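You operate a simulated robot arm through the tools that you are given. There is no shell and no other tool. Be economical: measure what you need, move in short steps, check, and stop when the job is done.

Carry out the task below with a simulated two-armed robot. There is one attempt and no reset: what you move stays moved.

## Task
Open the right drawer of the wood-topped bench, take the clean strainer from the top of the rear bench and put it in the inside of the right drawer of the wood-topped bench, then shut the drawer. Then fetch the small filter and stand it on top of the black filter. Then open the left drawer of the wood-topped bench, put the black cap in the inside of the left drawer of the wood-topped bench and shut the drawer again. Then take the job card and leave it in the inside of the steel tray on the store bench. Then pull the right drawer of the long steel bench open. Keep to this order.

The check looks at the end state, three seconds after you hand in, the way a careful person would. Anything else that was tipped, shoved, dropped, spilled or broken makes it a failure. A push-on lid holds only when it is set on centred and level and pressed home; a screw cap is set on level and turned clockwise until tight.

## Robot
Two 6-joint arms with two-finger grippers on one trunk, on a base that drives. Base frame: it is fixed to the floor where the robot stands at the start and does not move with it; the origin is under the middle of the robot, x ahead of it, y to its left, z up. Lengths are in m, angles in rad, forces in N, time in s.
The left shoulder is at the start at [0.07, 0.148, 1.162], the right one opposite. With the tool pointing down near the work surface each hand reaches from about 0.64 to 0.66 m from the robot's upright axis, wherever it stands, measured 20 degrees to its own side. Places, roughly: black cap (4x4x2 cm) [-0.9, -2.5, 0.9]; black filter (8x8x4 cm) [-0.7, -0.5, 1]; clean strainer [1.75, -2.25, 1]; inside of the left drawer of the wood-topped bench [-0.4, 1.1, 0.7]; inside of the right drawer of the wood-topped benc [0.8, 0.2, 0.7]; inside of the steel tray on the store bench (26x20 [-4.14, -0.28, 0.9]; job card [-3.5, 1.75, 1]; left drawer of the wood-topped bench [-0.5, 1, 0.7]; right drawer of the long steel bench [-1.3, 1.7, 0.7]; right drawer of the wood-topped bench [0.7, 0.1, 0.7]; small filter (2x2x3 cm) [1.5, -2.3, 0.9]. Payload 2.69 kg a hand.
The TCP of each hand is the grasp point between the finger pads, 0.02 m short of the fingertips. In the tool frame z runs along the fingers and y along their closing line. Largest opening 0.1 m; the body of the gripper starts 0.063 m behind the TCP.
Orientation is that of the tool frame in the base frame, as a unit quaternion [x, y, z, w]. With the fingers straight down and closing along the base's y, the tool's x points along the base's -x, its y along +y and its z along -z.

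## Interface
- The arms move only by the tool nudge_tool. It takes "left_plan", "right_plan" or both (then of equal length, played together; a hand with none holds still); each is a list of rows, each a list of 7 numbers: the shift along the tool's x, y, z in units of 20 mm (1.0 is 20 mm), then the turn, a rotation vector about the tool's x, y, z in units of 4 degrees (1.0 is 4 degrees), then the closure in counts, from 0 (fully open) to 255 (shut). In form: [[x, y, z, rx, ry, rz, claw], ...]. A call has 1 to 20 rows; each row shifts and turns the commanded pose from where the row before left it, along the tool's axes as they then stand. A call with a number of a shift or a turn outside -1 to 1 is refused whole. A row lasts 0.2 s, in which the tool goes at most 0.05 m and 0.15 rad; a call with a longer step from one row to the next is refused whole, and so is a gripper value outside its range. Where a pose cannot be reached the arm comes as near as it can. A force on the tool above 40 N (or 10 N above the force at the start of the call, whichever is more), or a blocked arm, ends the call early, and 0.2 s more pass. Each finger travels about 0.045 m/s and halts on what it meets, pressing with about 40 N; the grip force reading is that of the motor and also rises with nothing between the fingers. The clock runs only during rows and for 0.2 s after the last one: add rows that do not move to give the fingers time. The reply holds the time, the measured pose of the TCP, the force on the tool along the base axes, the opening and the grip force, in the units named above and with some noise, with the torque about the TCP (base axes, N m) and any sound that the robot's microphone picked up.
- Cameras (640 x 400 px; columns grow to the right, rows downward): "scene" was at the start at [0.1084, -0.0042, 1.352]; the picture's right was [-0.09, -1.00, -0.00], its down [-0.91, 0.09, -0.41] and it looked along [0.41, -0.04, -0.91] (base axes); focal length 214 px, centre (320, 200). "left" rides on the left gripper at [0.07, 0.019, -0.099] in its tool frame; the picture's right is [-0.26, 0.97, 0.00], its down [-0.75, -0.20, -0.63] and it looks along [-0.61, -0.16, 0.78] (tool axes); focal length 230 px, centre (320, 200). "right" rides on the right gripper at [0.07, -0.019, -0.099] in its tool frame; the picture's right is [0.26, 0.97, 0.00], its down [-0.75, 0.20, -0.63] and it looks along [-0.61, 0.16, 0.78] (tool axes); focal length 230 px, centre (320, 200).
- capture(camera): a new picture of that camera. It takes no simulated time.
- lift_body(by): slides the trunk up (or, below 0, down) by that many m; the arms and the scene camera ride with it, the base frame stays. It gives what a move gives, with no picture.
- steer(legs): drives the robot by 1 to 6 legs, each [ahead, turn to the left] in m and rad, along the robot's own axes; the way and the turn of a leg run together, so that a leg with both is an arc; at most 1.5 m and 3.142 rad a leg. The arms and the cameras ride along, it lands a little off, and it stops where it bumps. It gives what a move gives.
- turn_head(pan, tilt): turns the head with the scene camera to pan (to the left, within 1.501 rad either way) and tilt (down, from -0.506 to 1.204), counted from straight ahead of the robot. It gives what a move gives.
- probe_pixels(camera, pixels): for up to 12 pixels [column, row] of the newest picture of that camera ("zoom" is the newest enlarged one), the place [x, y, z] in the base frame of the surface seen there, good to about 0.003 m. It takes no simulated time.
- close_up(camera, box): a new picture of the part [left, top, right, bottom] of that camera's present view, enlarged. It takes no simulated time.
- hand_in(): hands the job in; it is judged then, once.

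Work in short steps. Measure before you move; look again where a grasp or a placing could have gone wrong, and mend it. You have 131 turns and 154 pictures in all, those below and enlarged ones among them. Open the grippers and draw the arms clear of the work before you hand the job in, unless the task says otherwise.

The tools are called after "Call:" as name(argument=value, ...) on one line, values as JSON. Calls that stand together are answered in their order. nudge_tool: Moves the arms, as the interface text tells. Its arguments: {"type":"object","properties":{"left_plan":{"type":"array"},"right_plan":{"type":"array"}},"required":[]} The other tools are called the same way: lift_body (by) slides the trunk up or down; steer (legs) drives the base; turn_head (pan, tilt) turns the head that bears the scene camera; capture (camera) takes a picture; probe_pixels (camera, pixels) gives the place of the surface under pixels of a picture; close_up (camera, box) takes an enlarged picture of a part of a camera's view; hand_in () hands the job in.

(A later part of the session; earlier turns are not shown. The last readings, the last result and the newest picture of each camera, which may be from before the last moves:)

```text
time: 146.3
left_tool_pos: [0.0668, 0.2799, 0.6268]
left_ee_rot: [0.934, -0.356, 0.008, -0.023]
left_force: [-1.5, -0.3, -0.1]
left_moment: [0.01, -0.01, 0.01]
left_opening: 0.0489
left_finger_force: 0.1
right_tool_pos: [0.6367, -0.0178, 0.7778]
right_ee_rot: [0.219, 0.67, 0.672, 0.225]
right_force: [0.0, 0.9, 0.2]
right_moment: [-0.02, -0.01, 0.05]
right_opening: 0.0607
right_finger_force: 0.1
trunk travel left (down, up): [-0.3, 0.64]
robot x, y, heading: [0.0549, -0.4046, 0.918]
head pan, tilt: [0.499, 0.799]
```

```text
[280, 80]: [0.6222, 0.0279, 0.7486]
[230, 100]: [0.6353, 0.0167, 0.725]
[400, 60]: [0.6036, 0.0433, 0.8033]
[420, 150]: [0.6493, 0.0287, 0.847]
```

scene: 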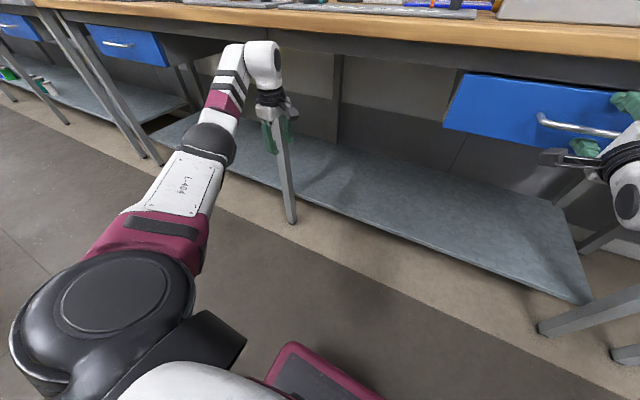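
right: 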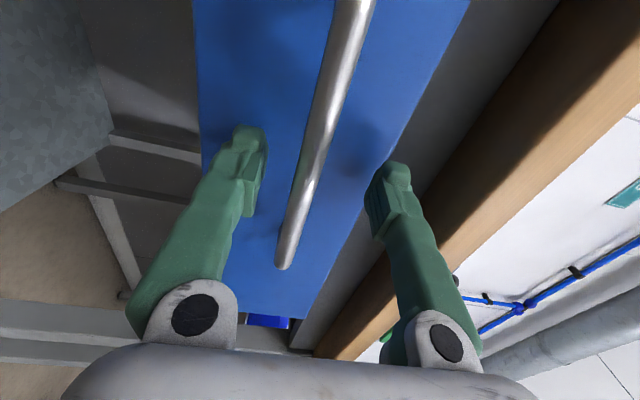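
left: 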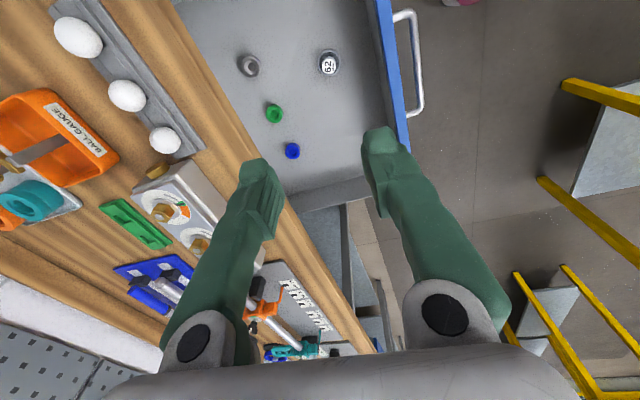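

About 18 mm remain. I push on slowly until it resists.

Call:
steer(legs=[[0.015, 0]])

Call:
nudge_tool(right_plan=[[0, 0, 0.2, 0, 0, 0, 100], [0, 0, 0.2, 0, 0, 0, 100], [0, 0, 0.2, 0, 0, 0, 100], [0, 0, 0.2, 0, 0, 0, 100], [0, 0, 0.2, 0, 0, 0, 100], [0, 0, 0.2, 0, 0, 0, 100]])

Call:
capture(camera="right")

Call:
probe_pixels(camera="right", pixels=[[280, 80], [230, 100], [400, 60], [330, 100]])

```text
time: 147.1
left_tool_pos: [0.0781, 0.2929, 0.6263]
left_ee_rot: [0.934, -0.355, 0.009, -0.023]
left_force: [0.0, 0.0, 0.5]
left_moment: [-0.05, 0.0, 0.03]
left_opening: 0.049
left_finger_force: 0.1
right_tool_pos: [0.6454, -0.0058, 0.7782]
right_ee_rot: [0.22, 0.67, 0.672, 0.225]
right_force: [-0.7, 0.6, 0.6]
right_moment: [0.0, 0.03, 0.0]
right_opening: 0.0607
right_finger_force: 0.1
trunk travel left (down, up): [-0.3, 0.64]
robot x, y, heading: [0.0661, -0.3949, 0.918]
head pan, tilt: [0.499, 0.799]
```

```text
time: 148.2
left_tool_pos: [0.0775, 0.2894, 0.6292]
left_ee_rot: [0.934, -0.357, 0.01, -0.025]
left_force: [-0.6, -0.1, 0.3]
left_moment: [0.0, 0.03, 0.0]
left_opening: 0.0489
left_finger_force: 0.1
right_tool_pos: [0.6527, 0.003, 0.7801]
right_ee_rot: [0.218, 0.671, 0.672, 0.224]
right_force: [-15.8, -20.1, -2.4]
right_moment: [-0.79, 0.22, 0.0]
right_opening: 0.0631
right_finger_force: 2.0
trunk travel left (down, up): [-0.3, 0.64]
robot x, y, heading: [0.0633, -0.3945, 0.914]
head pan, tilt: [0.499, 0.799]
stopped in row 5 (right hand): the force on the tool passed its limit at 48 N (the readings are from after the stop); the commanded pose is now the measured one
```

```text
101 pictures are left
```

right: 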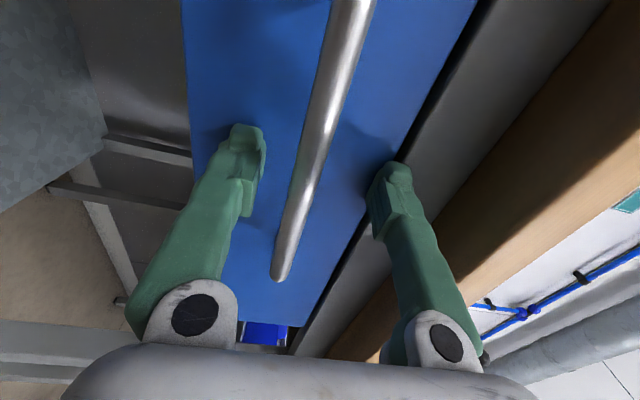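

```text
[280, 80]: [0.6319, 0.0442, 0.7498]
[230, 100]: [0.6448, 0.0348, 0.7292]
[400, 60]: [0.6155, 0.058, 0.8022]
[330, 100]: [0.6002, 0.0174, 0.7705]
```

The drawer is shut (face n 0.4165, firm stop). I withdraw the right hand, back off and raise the trunk.

Call:
nudge_tool(right_plan=[[0, 0, -0.5, 0, 0, 0, 100], [0, 0, -1, 0, 0, 0, 100], [0, 0, -1, 0, 0, 0, 100], [0, 0, -1, 0, 0, 0, 100], [0, 0, -1, 0, 0, 0, 100], [0, 0, -1, 0, 0, 0, 100], [0, 0, -1, 0, 0, 0, 100], [0, 0, -1, 0, 0, 0, 100], [0, 0, -1, 0, 0, 0, 100]])

Call:
steer(legs=[[-0.1, 0]])

Call:
lift_body(by=0.4)

Call:
lift_body(by=0.2)

Call:
turn_head(pan=-0.2, tilt=0.8)

Call:
capture(camera="scene")

```text
time: 150.2
left_tool_pos: [0.0784, 0.2915, 0.6272]
left_ee_rot: [0.934, -0.356, 0.008, -0.023]
left_force: [-0.3, 0.1, -0.1]
left_moment: [0.01, 0.01, 0.0]
left_opening: 0.0491
left_finger_force: 0.0
right_tool_pos: [0.5539, -0.1308, 0.7778]
right_ee_rot: [0.22, 0.672, 0.67, 0.223]
right_force: [-0.2, -0.1, -0.3]
right_moment: [-0.03, -0.01, -0.03]
right_opening: 0.0609
right_finger_force: 0.0
trunk travel left (down, up): [-0.3, 0.64]
robot x, y, heading: [0.0632, -0.3975, 0.916]
head pan, tilt: [0.499, 0.799]
```

```text
time: 151.4
left_tool_pos: [0.0162, 0.2117, 0.6275]
left_ee_rot: [0.934, -0.357, 0.009, -0.023]
left_force: [0.6, -0.3, 0.9]
left_moment: [-0.02, -0.02, -0.01]
left_opening: 0.0493
left_finger_force: 0.0
right_tool_pos: [0.4936, -0.2111, 0.7776]
right_ee_rot: [0.219, 0.673, 0.67, 0.223]
right_force: [-0.5, -0.1, 0.1]
right_moment: [0.0, 0.02, 0.02]
right_opening: 0.0605
right_finger_force: 0.1
trunk travel left (down, up): [-0.3, 0.64]
robot x, y, heading: [0.0035, -0.4762, 0.917]
head pan, tilt: [0.499, 0.799]
```

```text
time: 155.2
left_tool_pos: [0.0169, 0.2123, 1.0277]
left_ee_rot: [0.934, -0.357, 0.01, -0.023]
left_force: [-0.2, -1.0, -0.2]
left_moment: [0.0, 0.0, 0.0]
left_opening: 0.049
left_finger_force: 0.1
right_tool_pos: [0.4931, -0.2108, 1.1776]
right_ee_rot: [0.219, 0.673, 0.671, 0.222]
right_force: [0.7, -0.3, 1.4]
right_moment: [0.02, 0.01, 0.01]
right_opening: 0.0609
right_finger_force: 0.0
trunk travel left (down, up): [-0.7, 0.24]
robot x, y, heading: [0.0038, -0.4745, 0.916]
head pan, tilt: [0.499, 0.799]
```

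```text
time: 157.4
left_tool_pos: [0.0164, 0.2118, 1.2256]
left_ee_rot: [0.934, -0.356, 0.009, -0.023]
left_force: [-0.1, 0.6, 0.1]
left_moment: [-0.01, 0.02, 0.0]
left_opening: 0.0491
left_finger_force: 0.1
right_tool_pos: [0.4927, -0.2099, 1.3778]
right_ee_rot: [0.22, 0.672, 0.671, 0.222]
right_force: [0.5, 0.2, -0.1]
right_moment: [0.0, 0.03, 0.03]
right_opening: 0.061
right_finger_force: 0.1
trunk travel left (down, up): [-0.9, 0.04]
robot x, y, heading: [0.0044, -0.4769, 0.922]
head pan, tilt: [0.499, 0.799]
```

```text
time: 158.4
left_tool_pos: [0.0161, 0.2111, 1.2256]
left_ee_rot: [0.934, -0.357, 0.008, -0.022]
left_force: [-0.6, -0.2, 0.0]
left_moment: [-0.01, -0.01, 0.03]
left_opening: 0.0492
left_finger_force: 0.1
right_tool_pos: [0.4926, -0.2102, 1.3773]
right_ee_rot: [0.219, 0.673, 0.67, 0.222]
right_force: [-1.0, -0.2, 0.1]
right_moment: [0.01, -0.01, 0.02]
right_opening: 0.061
right_finger_force: 0.0
trunk travel left (down, up): [-0.9, 0.04]
robot x, y, heading: [0.0039, -0.4752, 0.924]
head pan, tilt: [-0.201, 0.799]
```

```text
100 pictures are left
```

scene: 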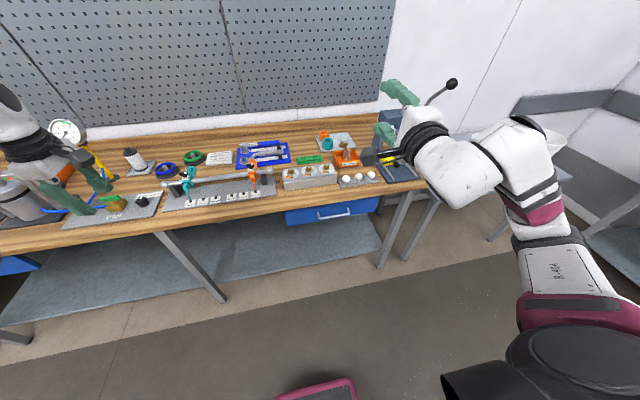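

Drawer shut. I bring the left hand back in front of its shoulder, then drive to the rear bench for the small filter.

Call:
nudge_tool(left_plan=[[1, -0.35, 0, 0, 0, 0, 130], [1, -0.35, 0, 0, 0, 0, 130], [1, -0.35, 0, 0, 0, 0, 130], [1, -0.3, 0, 0, 0, 0, 130], [1, -0.3, 0, 0, 0, 0, 130], [1, -0.3, 0, 0, 0, 0, 130], [1, -0.2, 0, 0, 0, 0, 130], [1, -0.2, 0, 0, 0, 0, 130], [1, -0.2, 0, 0, 0, 0, 130], [1, -0.2, 0, 0, 0, 0, 130]])

Call:
steer(legs=[[0, -2.022], [0.9, 0], [0.89, 0], [0, 0.497]])

Call:
turn_head(pan=0.1, tilt=0.8)

Call:
capture(camera="scene")

Call:
capture(camera="left")

```text
time: 160.6
left_tool_pos: [0.2059, 0.1293, 1.2268]
left_ee_rot: [0.934, -0.356, 0.009, -0.023]
left_force: [-0.3, 0.7, 0.4]
left_moment: [0.01, -0.02, 0.01]
left_opening: 0.0487
left_finger_force: 0.0
left hand out of reach, approached as far as the arm can: row 1, 3, 6
right_tool_pos: [0.4945, -0.2112, 1.3772]
right_ee_rot: [0.22, 0.673, 0.671, 0.222]
right_force: [-0.1, -0.6, 0.2]
right_moment: [0.01, -0.01, 0.01]
right_opening: 0.0609
right_finger_force: 0.0
trunk travel left (down, up): [-0.9, 0.04]
robot x, y, heading: [0.0051, -0.4793, 0.917]
head pan, tilt: [-0.201, 0.799]
```

```text
time: 175.9
left_tool_pos: [1.3983, -2.2489, 1.2275]
left_ee_rot: [-0.427, 0.904, -0.022, 0.011]
left_force: [-0.1, -0.3, 0.5]
left_moment: [0.03, -0.02, 0.01]
left_opening: 0.0487
left_finger_force: 0.0
right_tool_pos: [1.0695, -2.5504, 1.3775]
right_ee_rot: [0.624, 0.332, 0.331, 0.625]
right_force: [0.2, -0.5, 0.8]
right_moment: [0.02, 0.02, -0.01]
right_opening: 0.0607
right_finger_force: 0.0
trunk travel left (down, up): [-0.9, 0.04]
robot x, y, heading: [0.7904, -2.0728, -0.612]
head pan, tilt: [-0.201, 0.799]
```

```text
time: 176.7
left_tool_pos: [1.4011, -2.2476, 1.227]
left_ee_rot: [-0.425, 0.905, -0.022, 0.01]
left_force: [-0.3, -0.3, -0.3]
left_moment: [-0.02, 0.0, 0.01]
left_opening: 0.0488
left_finger_force: 0.0
right_tool_pos: [1.0727, -2.5496, 1.377]
right_ee_rot: [0.625, 0.334, 0.329, 0.624]
right_force: [1.1, 0.8, -0.1]
right_moment: [-0.01, -0.03, 0.01]
right_opening: 0.0608
right_finger_force: 0.1
trunk travel left (down, up): [-0.9, 0.04]
robot x, y, heading: [0.7844, -2.0702, -0.613]
head pan, tilt: [0.099, 0.799]
```

```text
99 pictures are left
```

scene: 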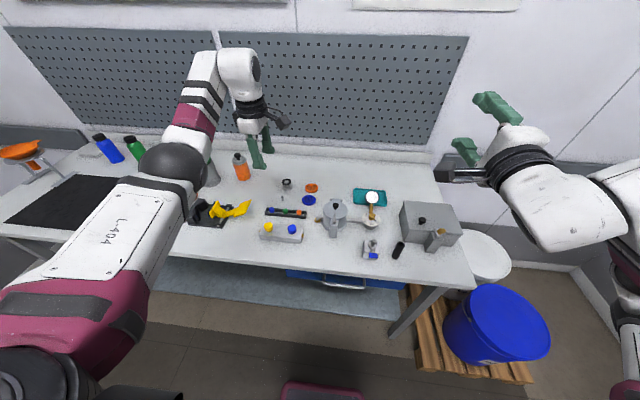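

```text
98 pictures are left
```

left: 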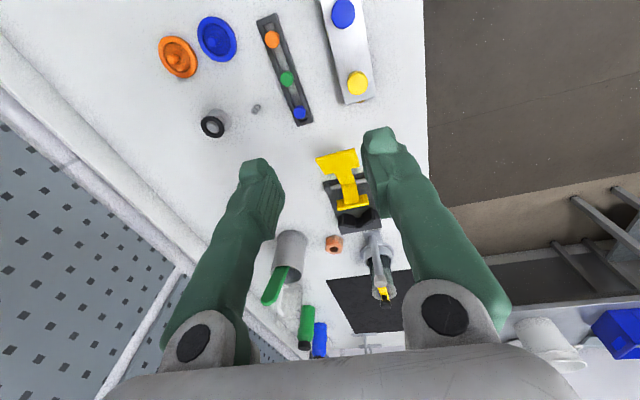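

Small filter is at left view (256,108), about (1.528,-2.314). I drive 0.12 m forward to bring the left hand over it.

Call:
steer(legs=[[0.125, 0]])

Call:
nudge_tool(left_plan=[[-0.5, -0.2, 0.9, 0, 0, 0, 140], [-0.5, -0.2, 1, 0, 0, 0, 140], [-0.5, -0.2, 1, 0, 0, 0, 140], [0, 0, 1, 0, 0, 0, 140], [0, 0, 1, 0, 0, 0, 140], [0, 0, 1, 0, 0, 0, 140], [0, 0, 1, 0, 0, 0, 140]])

Call:
capture(camera="left")

```text
time: 178.3
left_tool_pos: [1.4856, -2.3066, 1.2388]
left_ee_rot: [-0.432, 0.898, -0.079, 0.034]
left_force: [0.2, 0.1, 0.4]
left_moment: [-0.07, -0.05, 0.03]
left_opening: 0.0491
left_finger_force: 0.1
right_tool_pos: [1.1275, -2.6013, 1.3932]
right_ee_rot: [0.623, 0.314, 0.326, 0.638]
right_force: [-0.1, 0.5, -0.2]
right_moment: [-0.01, 0.06, -0.04]
right_opening: 0.0609
right_finger_force: 0.1
trunk travel left (down, up): [-0.9, 0.04]
robot x, y, heading: [0.8896, -2.1413, -0.611]
head pan, tilt: [0.099, 0.799]
stopped in leg 1: the robot was blocked; the commanded pose is now the measured one
```

```text
time: 179.9
left_tool_pos: [1.5422, -2.3099, 1.0932]
left_ee_rot: [-0.434, 0.898, -0.065, 0.027]
left_force: [0.0, -0.2, -0.9]
left_moment: [0.01, 0.01, -0.01]
left_opening: 0.0451
left_finger_force: 0.1
right_tool_pos: [1.1452, -2.6081, 1.3858]
right_ee_rot: [0.625, 0.32, 0.325, 0.633]
right_force: [0.6, -0.7, 0.2]
right_moment: [0.0, 0.03, -0.01]
right_opening: 0.0607
right_finger_force: 0.0
trunk travel left (down, up): [-0.9, 0.04]
robot x, y, heading: [0.8882, -2.1436, -0.613]
head pan, tilt: [0.099, 0.799]
```

```text
97 pictures are left
```

left: 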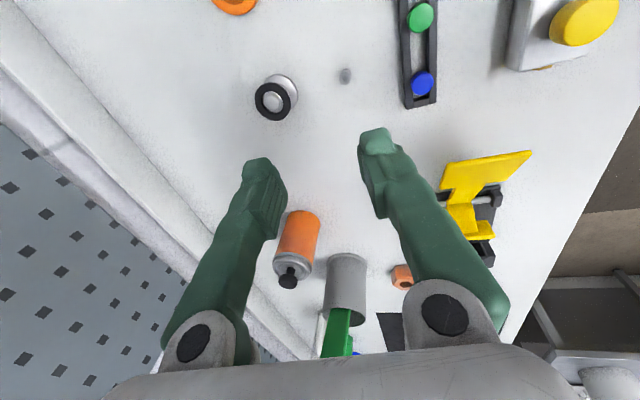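

The base touched something; the robot pitched slightly. I back off 3 cm to relieve it and look down in front.

Call:
steer(legs=[[-0.03, 0]])

Call:
turn_head(pan=-0.3, tilt=1.1)

Call:
capture(camera="scene")

Call:
capture(camera="left")

```text
time: 180.8
left_tool_pos: [1.5201, -2.2943, 1.0902]
left_ee_rot: [-0.435, 0.898, -0.062, 0.025]
left_force: [0.5, -0.3, -0.1]
left_moment: [0.04, 0.05, 0.01]
left_opening: 0.0451
left_finger_force: 0.1
right_tool_pos: [1.1254, -2.5947, 1.3818]
right_ee_rot: [0.627, 0.32, 0.325, 0.631]
right_force: [1.1, 0.5, 0.1]
right_moment: [-0.04, 0.04, 0.03]
right_opening: 0.061
right_finger_force: 0.0
trunk travel left (down, up): [-0.9, 0.04]
robot x, y, heading: [0.8655, -2.123, -0.613]
head pan, tilt: [0.099, 0.799]
```

```text
time: 181.6
left_tool_pos: [1.5152, -2.2908, 1.0951]
left_ee_rot: [-0.435, 0.898, -0.066, 0.027]
left_force: [0.8, 0.3, 0.6]
left_moment: [-0.02, -0.02, 0.01]
left_opening: 0.0452
left_finger_force: 0.1
right_tool_pos: [1.1187, -2.5897, 1.3866]
right_ee_rot: [0.625, 0.32, 0.326, 0.633]
right_force: [0.1, 0.3, 0.4]
right_moment: [0.02, -0.03, 0.0]
right_opening: 0.0608
right_finger_force: 0.1
trunk travel left (down, up): [-0.9, 0.04]
robot x, y, heading: [0.8681, -2.1224, -0.614]
head pan, tilt: [-0.3, 1.1]
```

```text
96 pictures are left
```

scene: 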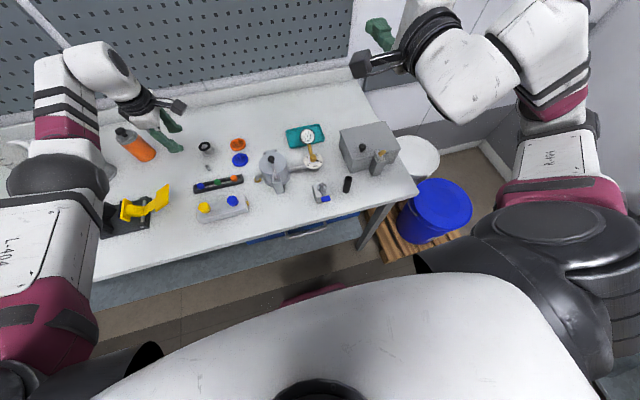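

```text
95 pictures are left
```

left: 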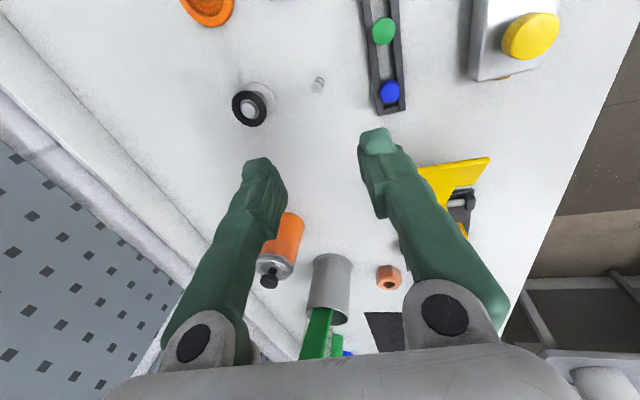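

The hand got an 8° tilt from the bump; I level it (rx −2) and measure the small filter at left view (318,85).

Call:
probe_pixels(camera="left", pixels=[[318, 90], [318, 80], [319, 78], [250, 105]])

Call:
nudge_tool(left_plan=[[0, 0, 0, -1, 0, 0, 140], [0, 0, 0, -1, 0, 0, 140]])

Call:
capture(camera="left")

```text
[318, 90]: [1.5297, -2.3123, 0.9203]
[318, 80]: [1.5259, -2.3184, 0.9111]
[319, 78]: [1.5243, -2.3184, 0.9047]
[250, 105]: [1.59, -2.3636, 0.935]
```

```text
time: 182.2
left_tool_pos: [1.4975, -2.2785, 1.0944]
left_ee_rot: [-0.435, 0.9, -0.002, -0.004]
left_force: [0.0, -0.1, 0.4]
left_moment: [0.01, 0.02, 0.01]
left_opening: 0.0452
left_finger_force: 0.1
left hand out of reach, approached as far as the arm can: row 1, 2
right_tool_pos: [1.1183, -2.5903, 1.386]
right_ee_rot: [0.625, 0.319, 0.327, 0.633]
right_force: [0.1, -0.2, -0.1]
right_moment: [0.0, -0.02, 0.01]
right_opening: 0.0607
right_finger_force: 0.0
trunk travel left (down, up): [-0.9, 0.04]
robot x, y, heading: [0.8665, -2.1225, -0.613]
head pan, tilt: [-0.3, 1.1]
```

```text
94 pictures are left
```

left: 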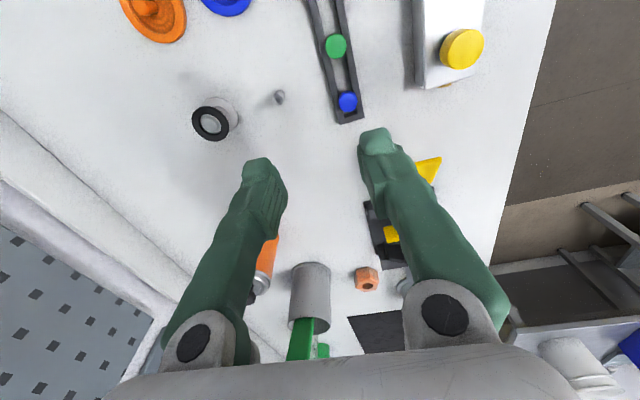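

Level again, but the spot is ~3.5 cm beyond reach. I yaw the fingers to close sideways (so a small forward tilt can extend reach without tilting the part).

Call:
nudge_tool(left_plan=[[0, 0, 0, 0, 0, 1, 140], [0, 0, 0, 0, 0, 1, 140], [0, 0, 0, 0, 0, 1, 140], [0, 0, 0, 0, 0, 1, 140], [0, 0, 0, 0, 0, 1, 140], [0, 0, 0, 0, 0, 1, 140], [0, 0, 0, 0, 0, 1, 140], [0, 0, 0, 0, 0, 1, 140], [0, 0, 0, 0, 0, 1, 140], [0, 0, 0, 0, 0, 1, 140], [0, 0, 0, 0, 0, 1, 140], [0, 0, 0, 0, 0, 1, 140], [0, 0, 0, 0, 0, 1, 140], [0, 0, 0, 0, 0, 1, 140], [0, 0, 0, 0, 0, 1, 140], [0, 0, 0, 0, 0, 1, 140], [0, 0, 0, 0, 0, 1, 140], [0, 0, 0, 0, 0, 1, 140], [0, 0, 0, 0, 0, 1, 140], [0, 0, 0, 0, 0, 1, 140]])

Call:
nudge_tool(left_plan=[[0, 0, 0, 0, 0, 1, 140], [0, 0, 0, 0, 0, 1, 140], [0, 0, 0, 0, 0, 0.5, 140]])

Call:
steer(legs=[[0.02, 0]])

Call:
lift_body(by=-0.1)

```text
time: 186.4
left_tool_pos: [1.4715, -2.2769, 1.0978]
left_ee_rot: [0.244, 0.97, -0.004, -0.001]
left_force: [0.2, 0.6, 0.9]
left_moment: [-0.03, -0.04, -0.05]
left_opening: 0.0454
left_finger_force: 0.0
left hand out of reach, approached as far as the arm can: row 19, 20
right_tool_pos: [1.1186, -2.5898, 1.387]
right_ee_rot: [0.625, 0.32, 0.326, 0.633]
right_force: [-0.4, -0.1, -0.5]
right_moment: [0.03, 0.05, -0.01]
right_opening: 0.0607
right_finger_force: 0.1
trunk travel left (down, up): [-0.9, 0.04]
robot x, y, heading: [0.8672, -2.1254, -0.615]
head pan, tilt: [-0.3, 1.1]
```

```text
time: 187.2
left_tool_pos: [1.4288, -2.2896, 1.0966]
left_ee_rot: [0.3, 0.954, -0.009, 0.004]
left_force: [-0.8, 0.7, 0.3]
left_moment: [0.0, -0.01, 0.01]
left_opening: 0.045
left_finger_force: 0.0
left hand out of reach, approached as far as the arm can: row 1, 2, 3
right_tool_pos: [1.1186, -2.5902, 1.3846]
right_ee_rot: [0.625, 0.32, 0.326, 0.633]
right_force: [-0.2, 0.4, -0.5]
right_moment: [-0.01, -0.03, 0.05]
right_opening: 0.0608
right_finger_force: 0.1
trunk travel left (down, up): [-0.9, 0.04]
robot x, y, heading: [0.8648, -2.1258, -0.613]
head pan, tilt: [-0.3, 1.1]
```

```text
time: 188.0
left_tool_pos: [1.4424, -2.2984, 1.0992]
left_ee_rot: [0.298, 0.954, -0.012, 0.005]
left_force: [-0.6, 0.7, -0.8]
left_moment: [-0.01, -0.04, 0.01]
left_opening: 0.045
left_finger_force: 0.0
right_tool_pos: [1.1307, -2.5969, 1.3881]
right_ee_rot: [0.624, 0.318, 0.326, 0.635]
right_force: [-0.5, 0.2, 1.1]
right_moment: [-0.03, 0.0, -0.02]
right_opening: 0.0609
right_finger_force: 0.1
trunk travel left (down, up): [-0.9, 0.04]
robot x, y, heading: [0.8814, -2.1367, -0.613]
head pan, tilt: [-0.3, 1.1]
```

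```text
time: 189.4
left_tool_pos: [1.4458, -2.3011, 0.9972]
left_ee_rot: [0.299, 0.954, -0.01, 0.004]
left_force: [0.1, 0.8, 0.0]
left_moment: [-0.03, 0.0, -0.01]
left_opening: 0.045
left_finger_force: 0.1
right_tool_pos: [1.1351, -2.6005, 1.2861]
right_ee_rot: [0.625, 0.319, 0.326, 0.634]
right_force: [0.1, 0.1, 0.1]
right_moment: [0.0, 0.02, 0.03]
right_opening: 0.0608
right_finger_force: 0.1
trunk travel left (down, up): [-0.8, 0.14]
robot x, y, heading: [0.8786, -2.1375, -0.612]
head pan, tilt: [-0.3, 1.1]
```

Call:
nudge_tool(left_plan=[[-0.93, 0.45, 0, 0, 0, 0, 140], [-0.93, 0.45, 0, 0, 0, 0, 140], [-0.93, 0.45, 0, 0, 0, 0, 140], [-0.93, 0.45, 0, 0, 0, 0, 140]])

Call:
capture(camera="left")

```text
time: 190.4
left_tool_pos: [1.4506, -2.3103, 1.0056]
left_ee_rot: [0.296, 0.955, -0.011, 0.003]
left_force: [-0.4, -0.2, -0.9]
left_moment: [-0.01, 0.0, 0.01]
left_opening: 0.0449
left_finger_force: 0.0
left hand out of reach, approached as far as the arm can: row 1, 2, 3, 4
right_tool_pos: [1.1356, -2.601, 1.2858]
right_ee_rot: [0.626, 0.319, 0.326, 0.632]
right_force: [-0.6, -0.4, 0.1]
right_moment: [-0.03, -0.01, 0.02]
right_opening: 0.0611
right_finger_force: 0.2
trunk travel left (down, up): [-0.8, 0.14]
robot x, y, heading: [0.8815, -2.139, -0.613]
head pan, tilt: [-0.3, 1.1]
```

```text
93 pictures are left
```

left: 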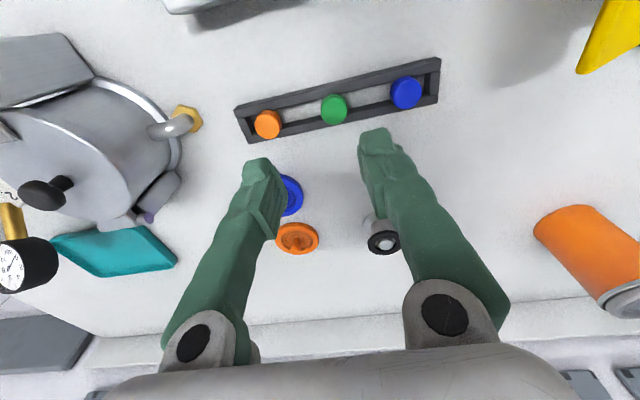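

The arm is stuck at a wrist limit. With the fingers closing sideways I can lean the hand forward without harm, so I pitch it 20° forward to gain reach, then move ahead.

Call:
nudge_tool(left_plan=[[0, 0, 0, 0, -1, 0, 140], [0, 0, 0, 0, -1, 0, 140], [0, 0, 0, 0, -1, 0, 140], [0, 0, 0, 0, -1, 0, 140], [0, 0, 0, 0, -1, 0, 140], [-0.9, 0.5, 0.33, 0, 0, 0, 140], [-0.9, 0.5, 0.33, 0, 0, 0, 140], [-0.9, 0.5, 0.33, 0, 0, 0, 140]])

Call:
capture(camera="left")

```text
time: 192.2
left_tool_pos: [1.5024, -2.318, 1.0088]
left_ee_rot: [0.289, 0.94, -0.061, 0.17]
left_force: [-1.1, -0.7, -0.2]
left_moment: [0.0, -0.02, -0.02]
left_opening: 0.0453
left_finger_force: 0.0
left hand out of reach, approached as far as the arm can: row 8
right_tool_pos: [1.1342, -2.6006, 1.285]
right_ee_rot: [0.625, 0.32, 0.325, 0.633]
right_force: [0.2, -0.3, 0.5]
right_moment: [0.0, 0.0, 0.0]
right_opening: 0.0611
right_finger_force: 0.0
trunk travel left (down, up): [-0.8, 0.14]
robot x, y, heading: [0.8842, -2.1323, -0.616]
head pan, tilt: [-0.3, 1.1]
```

```text
92 pictures are left
```

left: 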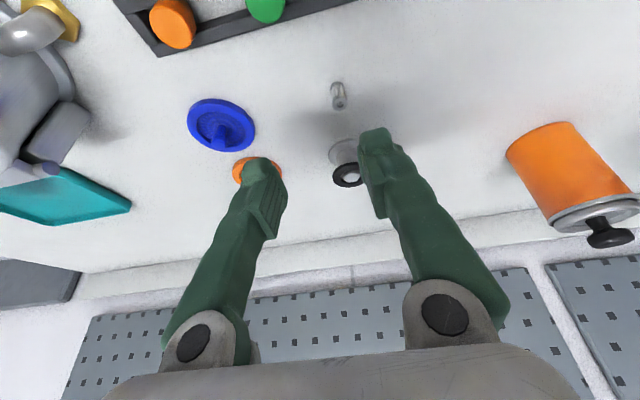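

Call:
nudge_tool(left_plan=[[0.15, 0.28, 1, 0, 0, 0, 140], [0.15, 0.28, 1, 0, 0, 0, 140], [0.15, 0.28, 1, 0, 0, 0, 140]])

Call:
capture(camera="left")

```text
time: 193.0
left_tool_pos: [1.4878, -2.3166, 0.9601]
left_ee_rot: [0.289, 0.94, -0.062, 0.169]
left_force: [0.3, 0.6, -0.1]
left_moment: [-0.03, 0.01, -0.02]
left_opening: 0.045
left_finger_force: 0.0
left hand out of reach, approached as far as the arm can: row 1, 2, 3
right_tool_pos: [1.1348, -2.6007, 1.2854]
right_ee_rot: [0.626, 0.319, 0.326, 0.633]
right_force: [-0.3, 0.3, 0.2]
right_moment: [0.02, 0.02, 0.01]
right_opening: 0.0608
right_finger_force: 0.1
trunk travel left (down, up): [-0.8, 0.14]
robot x, y, heading: [0.885, -2.1368, -0.612]
head pan, tilt: [-0.3, 1.1]
```

```text
91 pictures are left
```

left: 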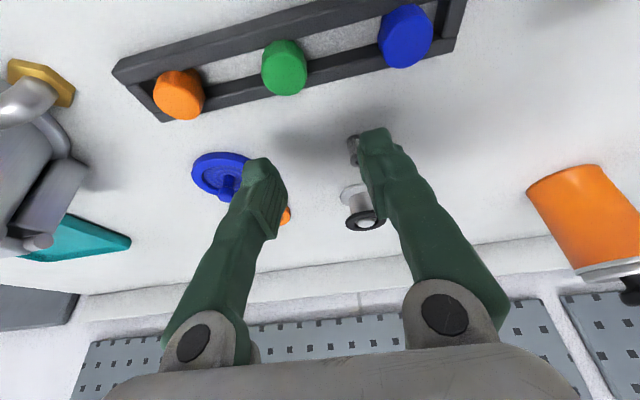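

Reach shrinks as the wrist drops below the shoulder. I raise the arm relative to the trunk (forward/left to the target) and will lower the trunk instead.

Call:
nudge_tool(left_plan=[[-0.71, 0.31, -0.8, 0, 0, 0, 140], [-0.71, 0.31, -0.8, 0, 0, 0, 140], [-0.71, 0.31, -0.8, 0, 0, 0, 140], [-0.71, 0.31, -0.8, 0, 0, 0, 140]])

Call:
capture(camera="left")

```text
time: 194.0
left_tool_pos: [1.5076, -2.3112, 1.0449]
left_ee_rot: [0.289, 0.94, -0.061, 0.169]
left_force: [0.1, 0.2, -0.9]
left_moment: [0.0, 0.02, -0.03]
left_opening: 0.0451
left_finger_force: 0.0
left hand out of reach, approached as far as the arm can: row 1, 2, 3, 4
right_tool_pos: [1.1344, -2.601, 1.2851]
right_ee_rot: [0.625, 0.32, 0.326, 0.633]
right_force: [-0.2, -0.2, 0.2]
right_moment: [0.02, 0.03, -0.02]
right_opening: 0.0611
right_finger_force: 0.0
trunk travel left (down, up): [-0.8, 0.14]
robot x, y, heading: [0.8846, -2.1373, -0.617]
head pan, tilt: [-0.3, 1.1]
```

```text
90 pictures are left
```

left: 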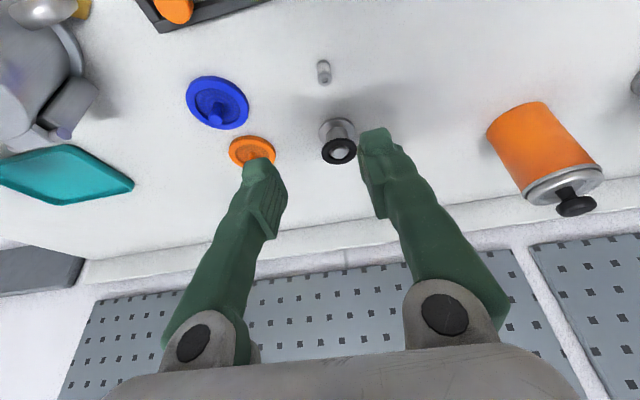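

Call:
nudge_tool(left_plan=[[-0.87, 0.22, -1, 0, 0, 0, 140], [-0.87, 0.22, -1, 0, 0, 0, 140]])

Call:
lift_body(by=-0.09)

Call:
capture(camera="left")

```text
time: 194.6
left_tool_pos: [1.5114, -2.3131, 1.0951]
left_ee_rot: [0.291, 0.94, -0.062, 0.169]
left_force: [-0.2, 0.0, 0.7]
left_moment: [0.02, -0.03, 0.0]
left_opening: 0.0452
left_finger_force: 0.1
left hand out of reach, approached as far as the arm can: row 1, 2
right_tool_pos: [1.1345, -2.6007, 1.2861]
right_ee_rot: [0.625, 0.319, 0.326, 0.633]
right_force: [0.2, 0.4, 0.3]
right_moment: [-0.01, 0.01, 0.06]
right_opening: 0.0607
right_finger_force: 0.0
trunk travel left (down, up): [-0.8, 0.14]
robot x, y, heading: [0.8836, -2.1385, -0.613]
head pan, tilt: [-0.3, 1.1]
```

```text
time: 195.8
left_tool_pos: [1.512, -2.3137, 1.0051]
left_ee_rot: [0.291, 0.939, -0.062, 0.17]
left_force: [-0.1, -0.5, 0.6]
left_moment: [-0.02, -0.02, -0.02]
left_opening: 0.0452
left_finger_force: 0.0
right_tool_pos: [1.1353, -2.6015, 1.1966]
right_ee_rot: [0.626, 0.32, 0.326, 0.633]
right_force: [0.3, 0.2, 0.3]
right_moment: [-0.02, 0.01, 0.0]
right_opening: 0.061
right_finger_force: 0.2
trunk travel left (down, up): [-0.71, 0.23]
robot x, y, heading: [0.8811, -2.1346, -0.613]
head pan, tilt: [-0.3, 1.1]
```

```text
89 pictures are left
```

left: 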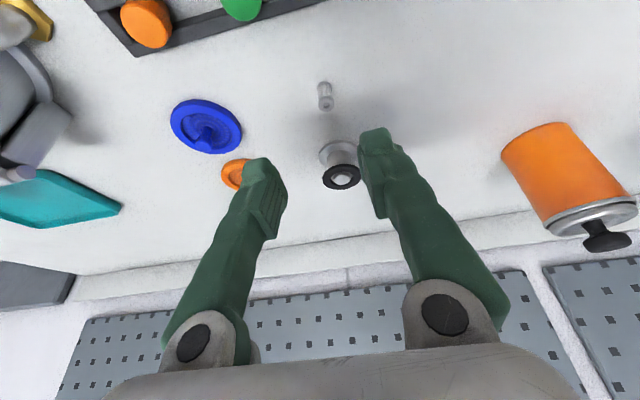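

I lean 6° more and close the remaining 13 mm, then lower.

Call:
nudge_tool(left_plan=[[0, 0, 0, 0, -0.8, 0, 140], [0, 0, 0, 0, -0.7, 0, 140], [-0.6, 0.4, 0.3, 0, 0, 0, 140]])

Call:
lift_body(by=-0.04)

Call:
capture(camera="left")

```text
time: 196.6
left_tool_pos: [1.5274, -2.3151, 1.0047]
left_ee_rot: [0.288, 0.929, -0.078, 0.218]
left_force: [-0.2, 0.5, 0.4]
left_moment: [0.01, 0.05, -0.02]
left_opening: 0.0449
left_finger_force: 0.2
right_tool_pos: [1.136, -2.6015, 1.1959]
right_ee_rot: [0.625, 0.319, 0.325, 0.634]
right_force: [-0.5, -0.1, -0.1]
right_moment: [0.01, 0.01, 0.01]
right_opening: 0.0607
right_finger_force: 0.1
trunk travel left (down, up): [-0.71, 0.23]
robot x, y, heading: [0.8831, -2.1376, -0.613]
head pan, tilt: [-0.3, 1.1]
```

```text
time: 197.4
left_tool_pos: [1.526, -2.3135, 0.9652]
left_ee_rot: [0.287, 0.929, -0.077, 0.219]
left_force: [-1.1, 0.6, -0.5]
left_moment: [-0.02, 0.0, 0.0]
left_opening: 0.0453
left_finger_force: 0.0
right_tool_pos: [1.1345, -2.6013, 1.1554]
right_ee_rot: [0.625, 0.319, 0.326, 0.634]
right_force: [0.0, -0.8, -0.2]
right_moment: [0.02, -0.02, 0.0]
right_opening: 0.0608
right_finger_force: 0.0
trunk travel left (down, up): [-0.67, 0.27]
robot x, y, heading: [0.8823, -2.1376, -0.617]
head pan, tilt: [-0.3, 1.1]
```

```text
88 pictures are left
```

left: 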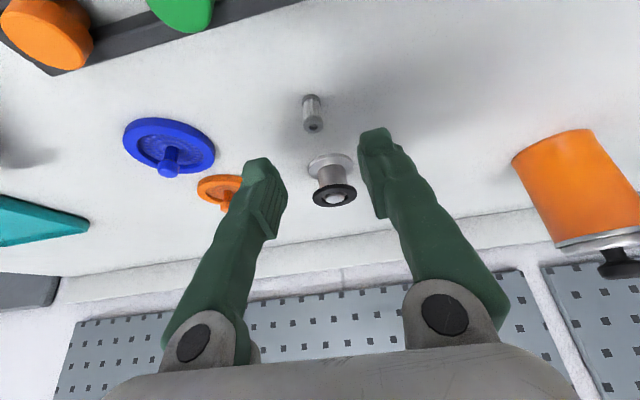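

Call:
probe_pixels(camera="left", pixels=[[312, 124], [312, 118], [303, 110], [320, 110], [312, 97], [334, 170], [312, 128]])

```text
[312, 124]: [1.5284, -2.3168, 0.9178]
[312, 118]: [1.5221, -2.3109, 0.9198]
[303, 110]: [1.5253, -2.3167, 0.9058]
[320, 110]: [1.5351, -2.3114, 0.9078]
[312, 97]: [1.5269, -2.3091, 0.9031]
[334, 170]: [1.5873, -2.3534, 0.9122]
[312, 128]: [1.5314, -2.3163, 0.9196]
```

Well aligned; I shift 3 mm right, lower 35 mm by trunk, and close.

Call:
nudge_tool(left_plan=[[0, -0.18, 0, 0, 0, 0, 150]])

Call:
lift_body(by=-0.034)

Call:
capture(camera="left")

```text
time: 197.8
left_tool_pos: [1.5257, -2.3179, 0.9646]
left_ee_rot: [0.286, 0.93, -0.076, 0.217]
left_force: [-0.7, 0.2, -0.2]
left_moment: [0.0, 0.01, -0.03]
left_opening: 0.0413
left_finger_force: 0.0
right_tool_pos: [1.1359, -2.6017, 1.1544]
right_ee_rot: [0.626, 0.32, 0.325, 0.633]
right_force: [0.8, -0.7, 0.3]
right_moment: [-0.02, 0.05, -0.01]
right_opening: 0.0607
right_finger_force: 0.1
trunk travel left (down, up): [-0.67, 0.27]
robot x, y, heading: [0.8812, -2.1342, -0.612]
head pan, tilt: [-0.3, 1.1]
```

```text
time: 198.6
left_tool_pos: [1.5252, -2.3178, 0.9307]
left_ee_rot: [0.287, 0.929, -0.077, 0.218]
left_force: [0.5, 0.4, -0.8]
left_moment: [0.02, 0.02, -0.02]
left_opening: 0.0409
left_finger_force: 0.0
right_tool_pos: [1.135, -2.6014, 1.1222]
right_ee_rot: [0.625, 0.32, 0.326, 0.634]
right_force: [-0.4, -0.2, 0.6]
right_moment: [0.03, -0.02, 0.03]
right_opening: 0.0606
right_finger_force: 0.0
trunk travel left (down, up): [-0.636, 0.304]
robot x, y, heading: [0.8812, -2.1386, -0.614]
head pan, tilt: [-0.3, 1.1]
```

```text
87 pictures are left
```

left: 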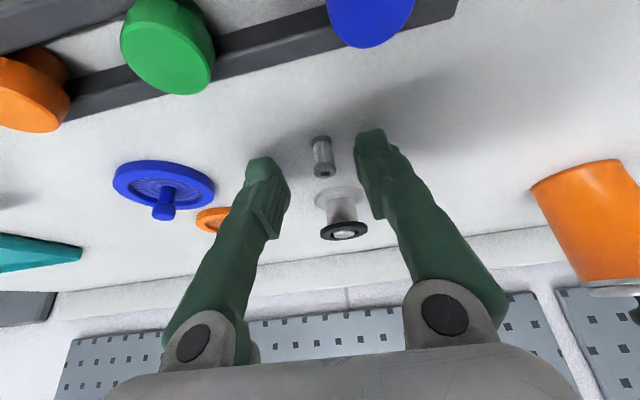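

The filter sits between the fingertips. I close and lift by trunk.

Call:
nudge_tool(left_plan=[[0, 0, 0, 0, 0, 0, 255], [0, 0, 0, 0, 0, 0, 255], [0, 0, 0, 0, 0, 0, 255], [0, 0, 0, 0, 0, 0, 255]])

Call:
lift_body(by=0.06)

Call:
capture(camera="left")

```text
time: 199.6
left_tool_pos: [1.526, -2.3174, 0.9303]
left_ee_rot: [0.288, 0.929, -0.078, 0.218]
left_force: [0.8, 0.0, 0.1]
left_moment: [0.02, -0.03, -0.01]
left_opening: 0.0062
left_finger_force: 30.3
right_tool_pos: [1.1354, -2.6006, 1.1217]
right_ee_rot: [0.625, 0.319, 0.326, 0.633]
right_force: [0.8, 0.4, 0.5]
right_moment: [0.01, 0.0, 0.01]
right_opening: 0.0608
right_finger_force: 0.2
trunk travel left (down, up): [-0.636, 0.304]
robot x, y, heading: [0.8848, -2.1394, -0.613]
head pan, tilt: [-0.3, 1.1]
```

```text
time: 200.6
left_tool_pos: [1.5257, -2.3177, 0.9896]
left_ee_rot: [0.288, 0.929, -0.078, 0.218]
left_force: [0.0, 0.7, 0.1]
left_moment: [0.0, 0.01, 0.01]
left_opening: 0.006
left_finger_force: 31.6
right_tool_pos: [1.1363, -2.6008, 1.1824]
right_ee_rot: [0.625, 0.32, 0.326, 0.633]
right_force: [0.3, -0.3, -0.2]
right_moment: [0.04, 0.04, 0.0]
right_opening: 0.0608
right_finger_force: 0.0
trunk travel left (down, up): [-0.696, 0.244]
robot x, y, heading: [0.8818, -2.1361, -0.618]
head pan, tilt: [-0.3, 1.1]
```

```text
86 pictures are left
```

left: 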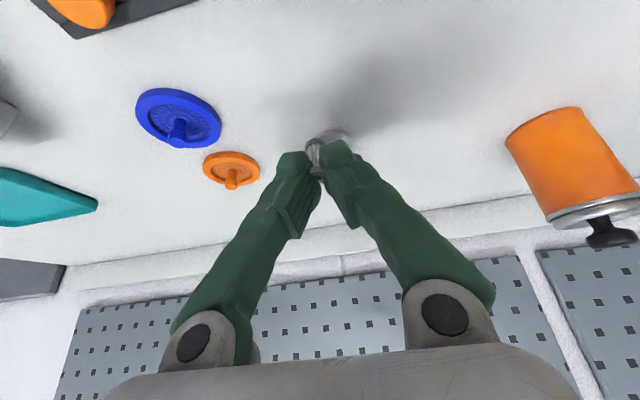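

Call:
close_up(camera="left", box=[270, 110, 370, 210])

```text
4.00 times, centred on (320, 160) of left
```

zoom: 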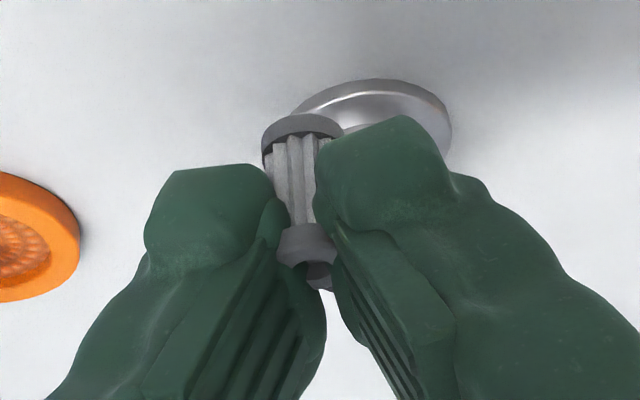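

The small filter is held upright at the fingertips. I raise the trunk, back away and drive toward the yellow trolley.

Call:
lift_body(by=0.2)

Call:
steer(legs=[[-0.4, 0], [0, 2.65], [0.9, 0], [0, 0.55]])

Call:
turn_head(pan=0, tilt=0.7)

Call:
capture(camera="scene")

```text
time: 202.8
left_tool_pos: [1.5263, -2.3179, 1.1896]
left_ee_rot: [0.288, 0.929, -0.078, 0.218]
left_force: [0.5, -0.3, -0.1]
left_moment: [-0.01, 0.02, 0.05]
left_opening: 0.0061
left_finger_force: 32.9
right_tool_pos: [1.134, -2.6017, 1.3812]
right_ee_rot: [0.625, 0.32, 0.327, 0.632]
right_force: [-0.1, 0.2, 0.5]
right_moment: [0.03, 0.0, -0.01]
right_opening: 0.061
right_finger_force: 0.0
trunk travel left (down, up): [-0.896, 0.044]
robot x, y, heading: [0.8814, -2.1366, -0.61]
head pan, tilt: [-0.3, 1.1]
```

```text
time: 217.4
left_tool_pos: [-0.4989, -0.9485, 1.1897]
left_ee_rot: [0.936, -0.265, -0.22, -0.072]
left_force: [0.0, 0.2, 0.6]
left_moment: [-0.02, 0.03, 0.02]
left_opening: 0.0064
left_finger_force: 32.5
right_tool_pos: [-0.1253, -0.6475, 1.3821]
right_ee_rot: [-0.338, 0.617, 0.623, -0.343]
right_force: [-2.6, -4.9, -2.2]
right_moment: [0.08, 0.11, -0.49]
right_opening: 0.0609
right_finger_force: 0.1
trunk travel left (down, up): [-0.896, 0.044]
robot x, y, heading: [0.1536, -1.0935, 2.58]
head pan, tilt: [-0.3, 1.1]
```

```text
time: 218.3
left_tool_pos: [-0.4993, -0.95, 1.1895]
left_ee_rot: [0.937, -0.264, -0.22, -0.072]
left_force: [0.3, 0.2, 0.8]
left_moment: [0.01, 0.02, 0.02]
left_opening: 0.0061
left_finger_force: 32.7
right_tool_pos: [-0.1257, -0.6491, 1.3823]
right_ee_rot: [-0.338, 0.616, 0.623, -0.344]
right_force: [0.7, 0.3, -1.0]
right_moment: [0.0, 0.02, 0.01]
right_opening: 0.0606
right_finger_force: 0.0
trunk travel left (down, up): [-0.896, 0.044]
robot x, y, heading: [0.1543, -1.0978, 2.577]
head pan, tilt: [0.0, 0.7]
```

```text
84 pictures are left
```

scene: 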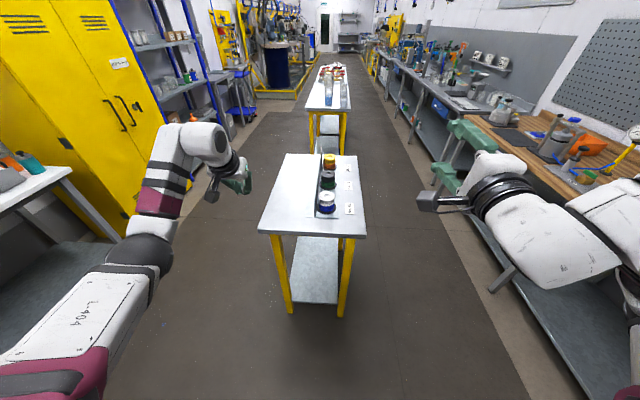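

Call:
close_up(camera="scene", box=[250, 140, 380, 240])

Call:
probe_pixels(camera="scene", pixels=[[262, 228], [362, 234], [345, 155], [285, 155], [326, 195], [327, 175], [328, 158], [290, 200]])

```text
4.00 times, centred on (315, 190) of scene
```

zoom: 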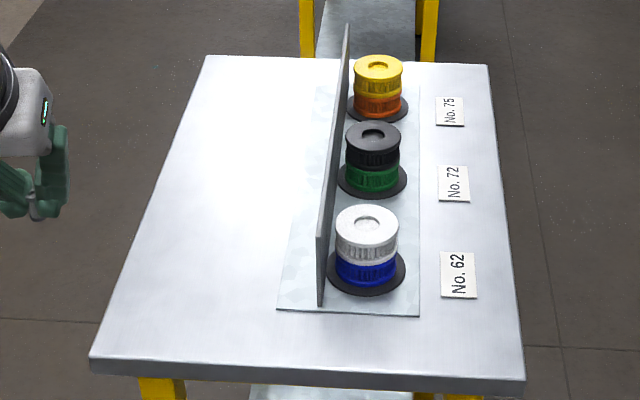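

```text
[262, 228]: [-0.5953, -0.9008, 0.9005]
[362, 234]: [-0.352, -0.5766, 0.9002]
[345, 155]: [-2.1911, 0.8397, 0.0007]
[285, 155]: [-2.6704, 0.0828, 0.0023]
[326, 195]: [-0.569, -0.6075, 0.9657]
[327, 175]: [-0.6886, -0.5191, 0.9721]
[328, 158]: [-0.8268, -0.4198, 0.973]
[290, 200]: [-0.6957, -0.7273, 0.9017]
```

The black filter (No. 72, on the green one) is near (-0.69,-0.52), best reached from the aisle side. I drive around the trolley corner into the aisle to face it.

Call:
steer(legs=[[0, -0.924], [0.9, 0], [0, 0.978], [0.62, 0], [0, 1.452]])

Call:
turn_head(pan=0.2, tilt=0.8)

Call:
capture(camera="scene")

Call:
capture(camera="left")

```text
time: 234.5
left_tool_pos: [-0.6604, -0.5515, 1.1906]
left_ee_rot: [0.861, 0.453, -0.209, 0.1]
left_force: [0.0, -0.1, -1.4]
left_moment: [0.02, 0.02, 0.0]
left_opening: 0.0058
left_finger_force: 32.8
right_tool_pos: [-0.943, -0.1629, 1.3815]
right_ee_rot: [0.669, -0.214, -0.216, 0.678]
right_force: [0.0, 0.3, 0.1]
right_moment: [0.0, 0.02, 0.02]
right_opening: 0.061
right_finger_force: 0.1
trunk travel left (down, up): [-0.896, 0.044]
robot x, y, heading: [-0.4779, 0.0939, -2.188]
head pan, tilt: [0.0, 0.7]
```

```text
time: 235.2
left_tool_pos: [-0.6597, -0.5521, 1.1915]
left_ee_rot: [0.861, 0.453, -0.209, 0.1]
left_force: [0.7, -0.3, 0.2]
left_moment: [0.0, -0.03, -0.04]
left_opening: 0.0061
left_finger_force: 32.1
right_tool_pos: [-0.9415, -0.1626, 1.3814]
right_ee_rot: [0.67, -0.213, -0.215, 0.678]
right_force: [-0.3, -0.2, 0.1]
right_moment: [0.0, -0.03, 0.01]
right_opening: 0.0608
right_finger_force: 0.1
trunk travel left (down, up): [-0.896, 0.044]
robot x, y, heading: [-0.4785, 0.0917, -2.186]
head pan, tilt: [0.201, 0.799]
```

```text
82 pictures are left
```

scene: 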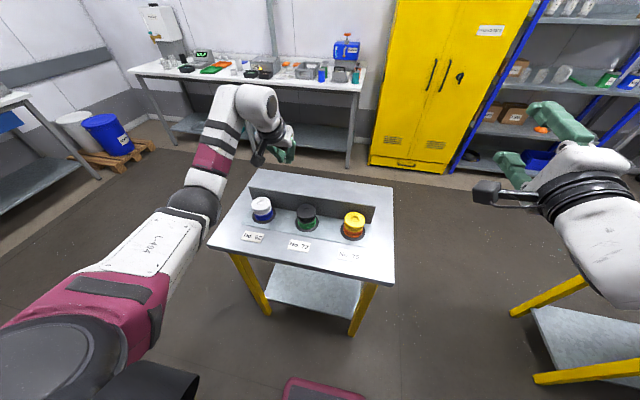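

```text
81 pictures are left
```

left: 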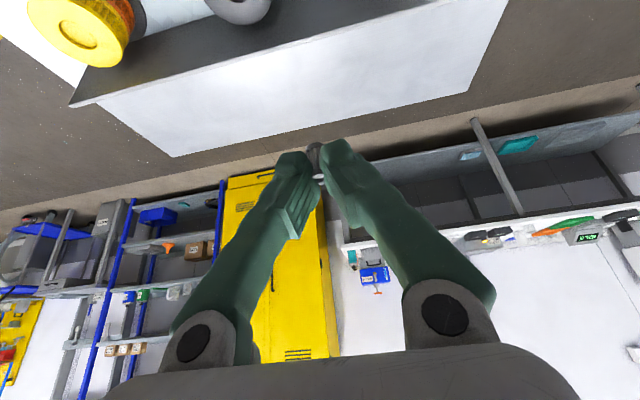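

Call:
close_up(camera="scene", box=[280, 190, 340, 250])

Call:
close_up(camera="left", box=[270, 110, 370, 210])

Call:
probe_pixels(camera="scene", pixels=[[306, 211], [297, 211], [316, 211], [306, 206], [306, 216], [330, 195], [260, 203], [354, 218]])

```text
6.67 times, centred on (310, 220) of scene
```

zoom: 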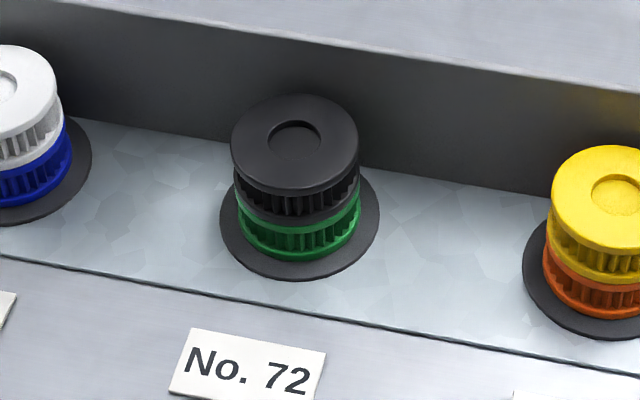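

```text
4.00 times, centred on (320, 160) of left
```

zoom: 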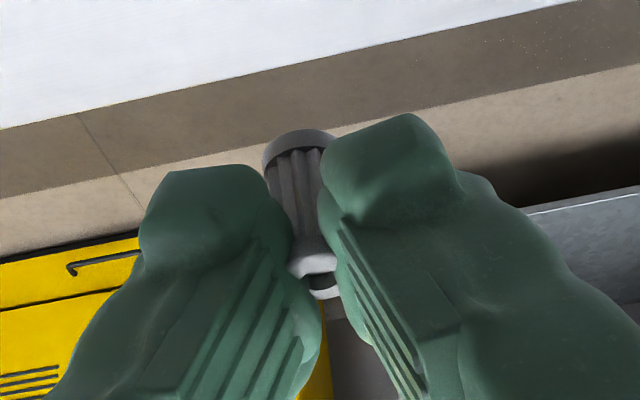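

```text
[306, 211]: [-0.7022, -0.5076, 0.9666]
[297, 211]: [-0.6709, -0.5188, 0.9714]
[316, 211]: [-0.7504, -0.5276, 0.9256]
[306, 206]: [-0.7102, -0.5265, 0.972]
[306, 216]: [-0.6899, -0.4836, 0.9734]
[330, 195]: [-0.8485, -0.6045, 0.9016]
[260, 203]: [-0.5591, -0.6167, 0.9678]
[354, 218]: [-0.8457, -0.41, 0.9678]
```

Call:
close_up(camera="scene", box=[294, 198, 318, 224])

Call:
probe_pixels(camera="zoom", pixels=[[320, 170], [280, 170], [360, 170], [320, 130], [320, 200], [200, 200], [420, 200], [320, 270], [300, 75]])

```text
15.38 times, centred on (306, 211) of scene
```

zoom: 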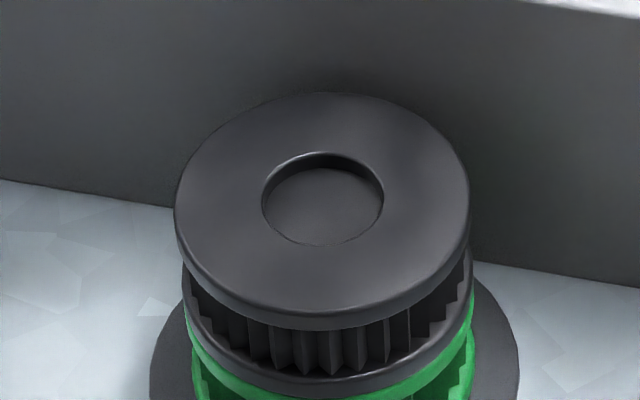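

```text
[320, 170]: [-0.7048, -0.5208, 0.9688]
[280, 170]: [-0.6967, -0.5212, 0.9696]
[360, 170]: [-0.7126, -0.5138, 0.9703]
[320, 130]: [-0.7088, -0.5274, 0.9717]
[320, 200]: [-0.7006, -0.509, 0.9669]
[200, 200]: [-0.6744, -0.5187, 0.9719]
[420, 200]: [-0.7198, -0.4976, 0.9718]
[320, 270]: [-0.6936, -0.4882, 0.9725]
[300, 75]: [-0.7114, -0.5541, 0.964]
```

Call:
probe_pixels(camera="left", pixels=[[315, 157], [315, 147], [315, 152], [319, 179], [318, 183], [309, 150], [320, 150]])

```text
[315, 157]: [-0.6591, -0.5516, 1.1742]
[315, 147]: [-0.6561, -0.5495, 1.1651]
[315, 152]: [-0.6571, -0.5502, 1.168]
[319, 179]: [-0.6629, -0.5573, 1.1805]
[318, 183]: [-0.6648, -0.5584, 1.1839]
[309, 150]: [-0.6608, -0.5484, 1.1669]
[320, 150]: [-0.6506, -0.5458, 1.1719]
```

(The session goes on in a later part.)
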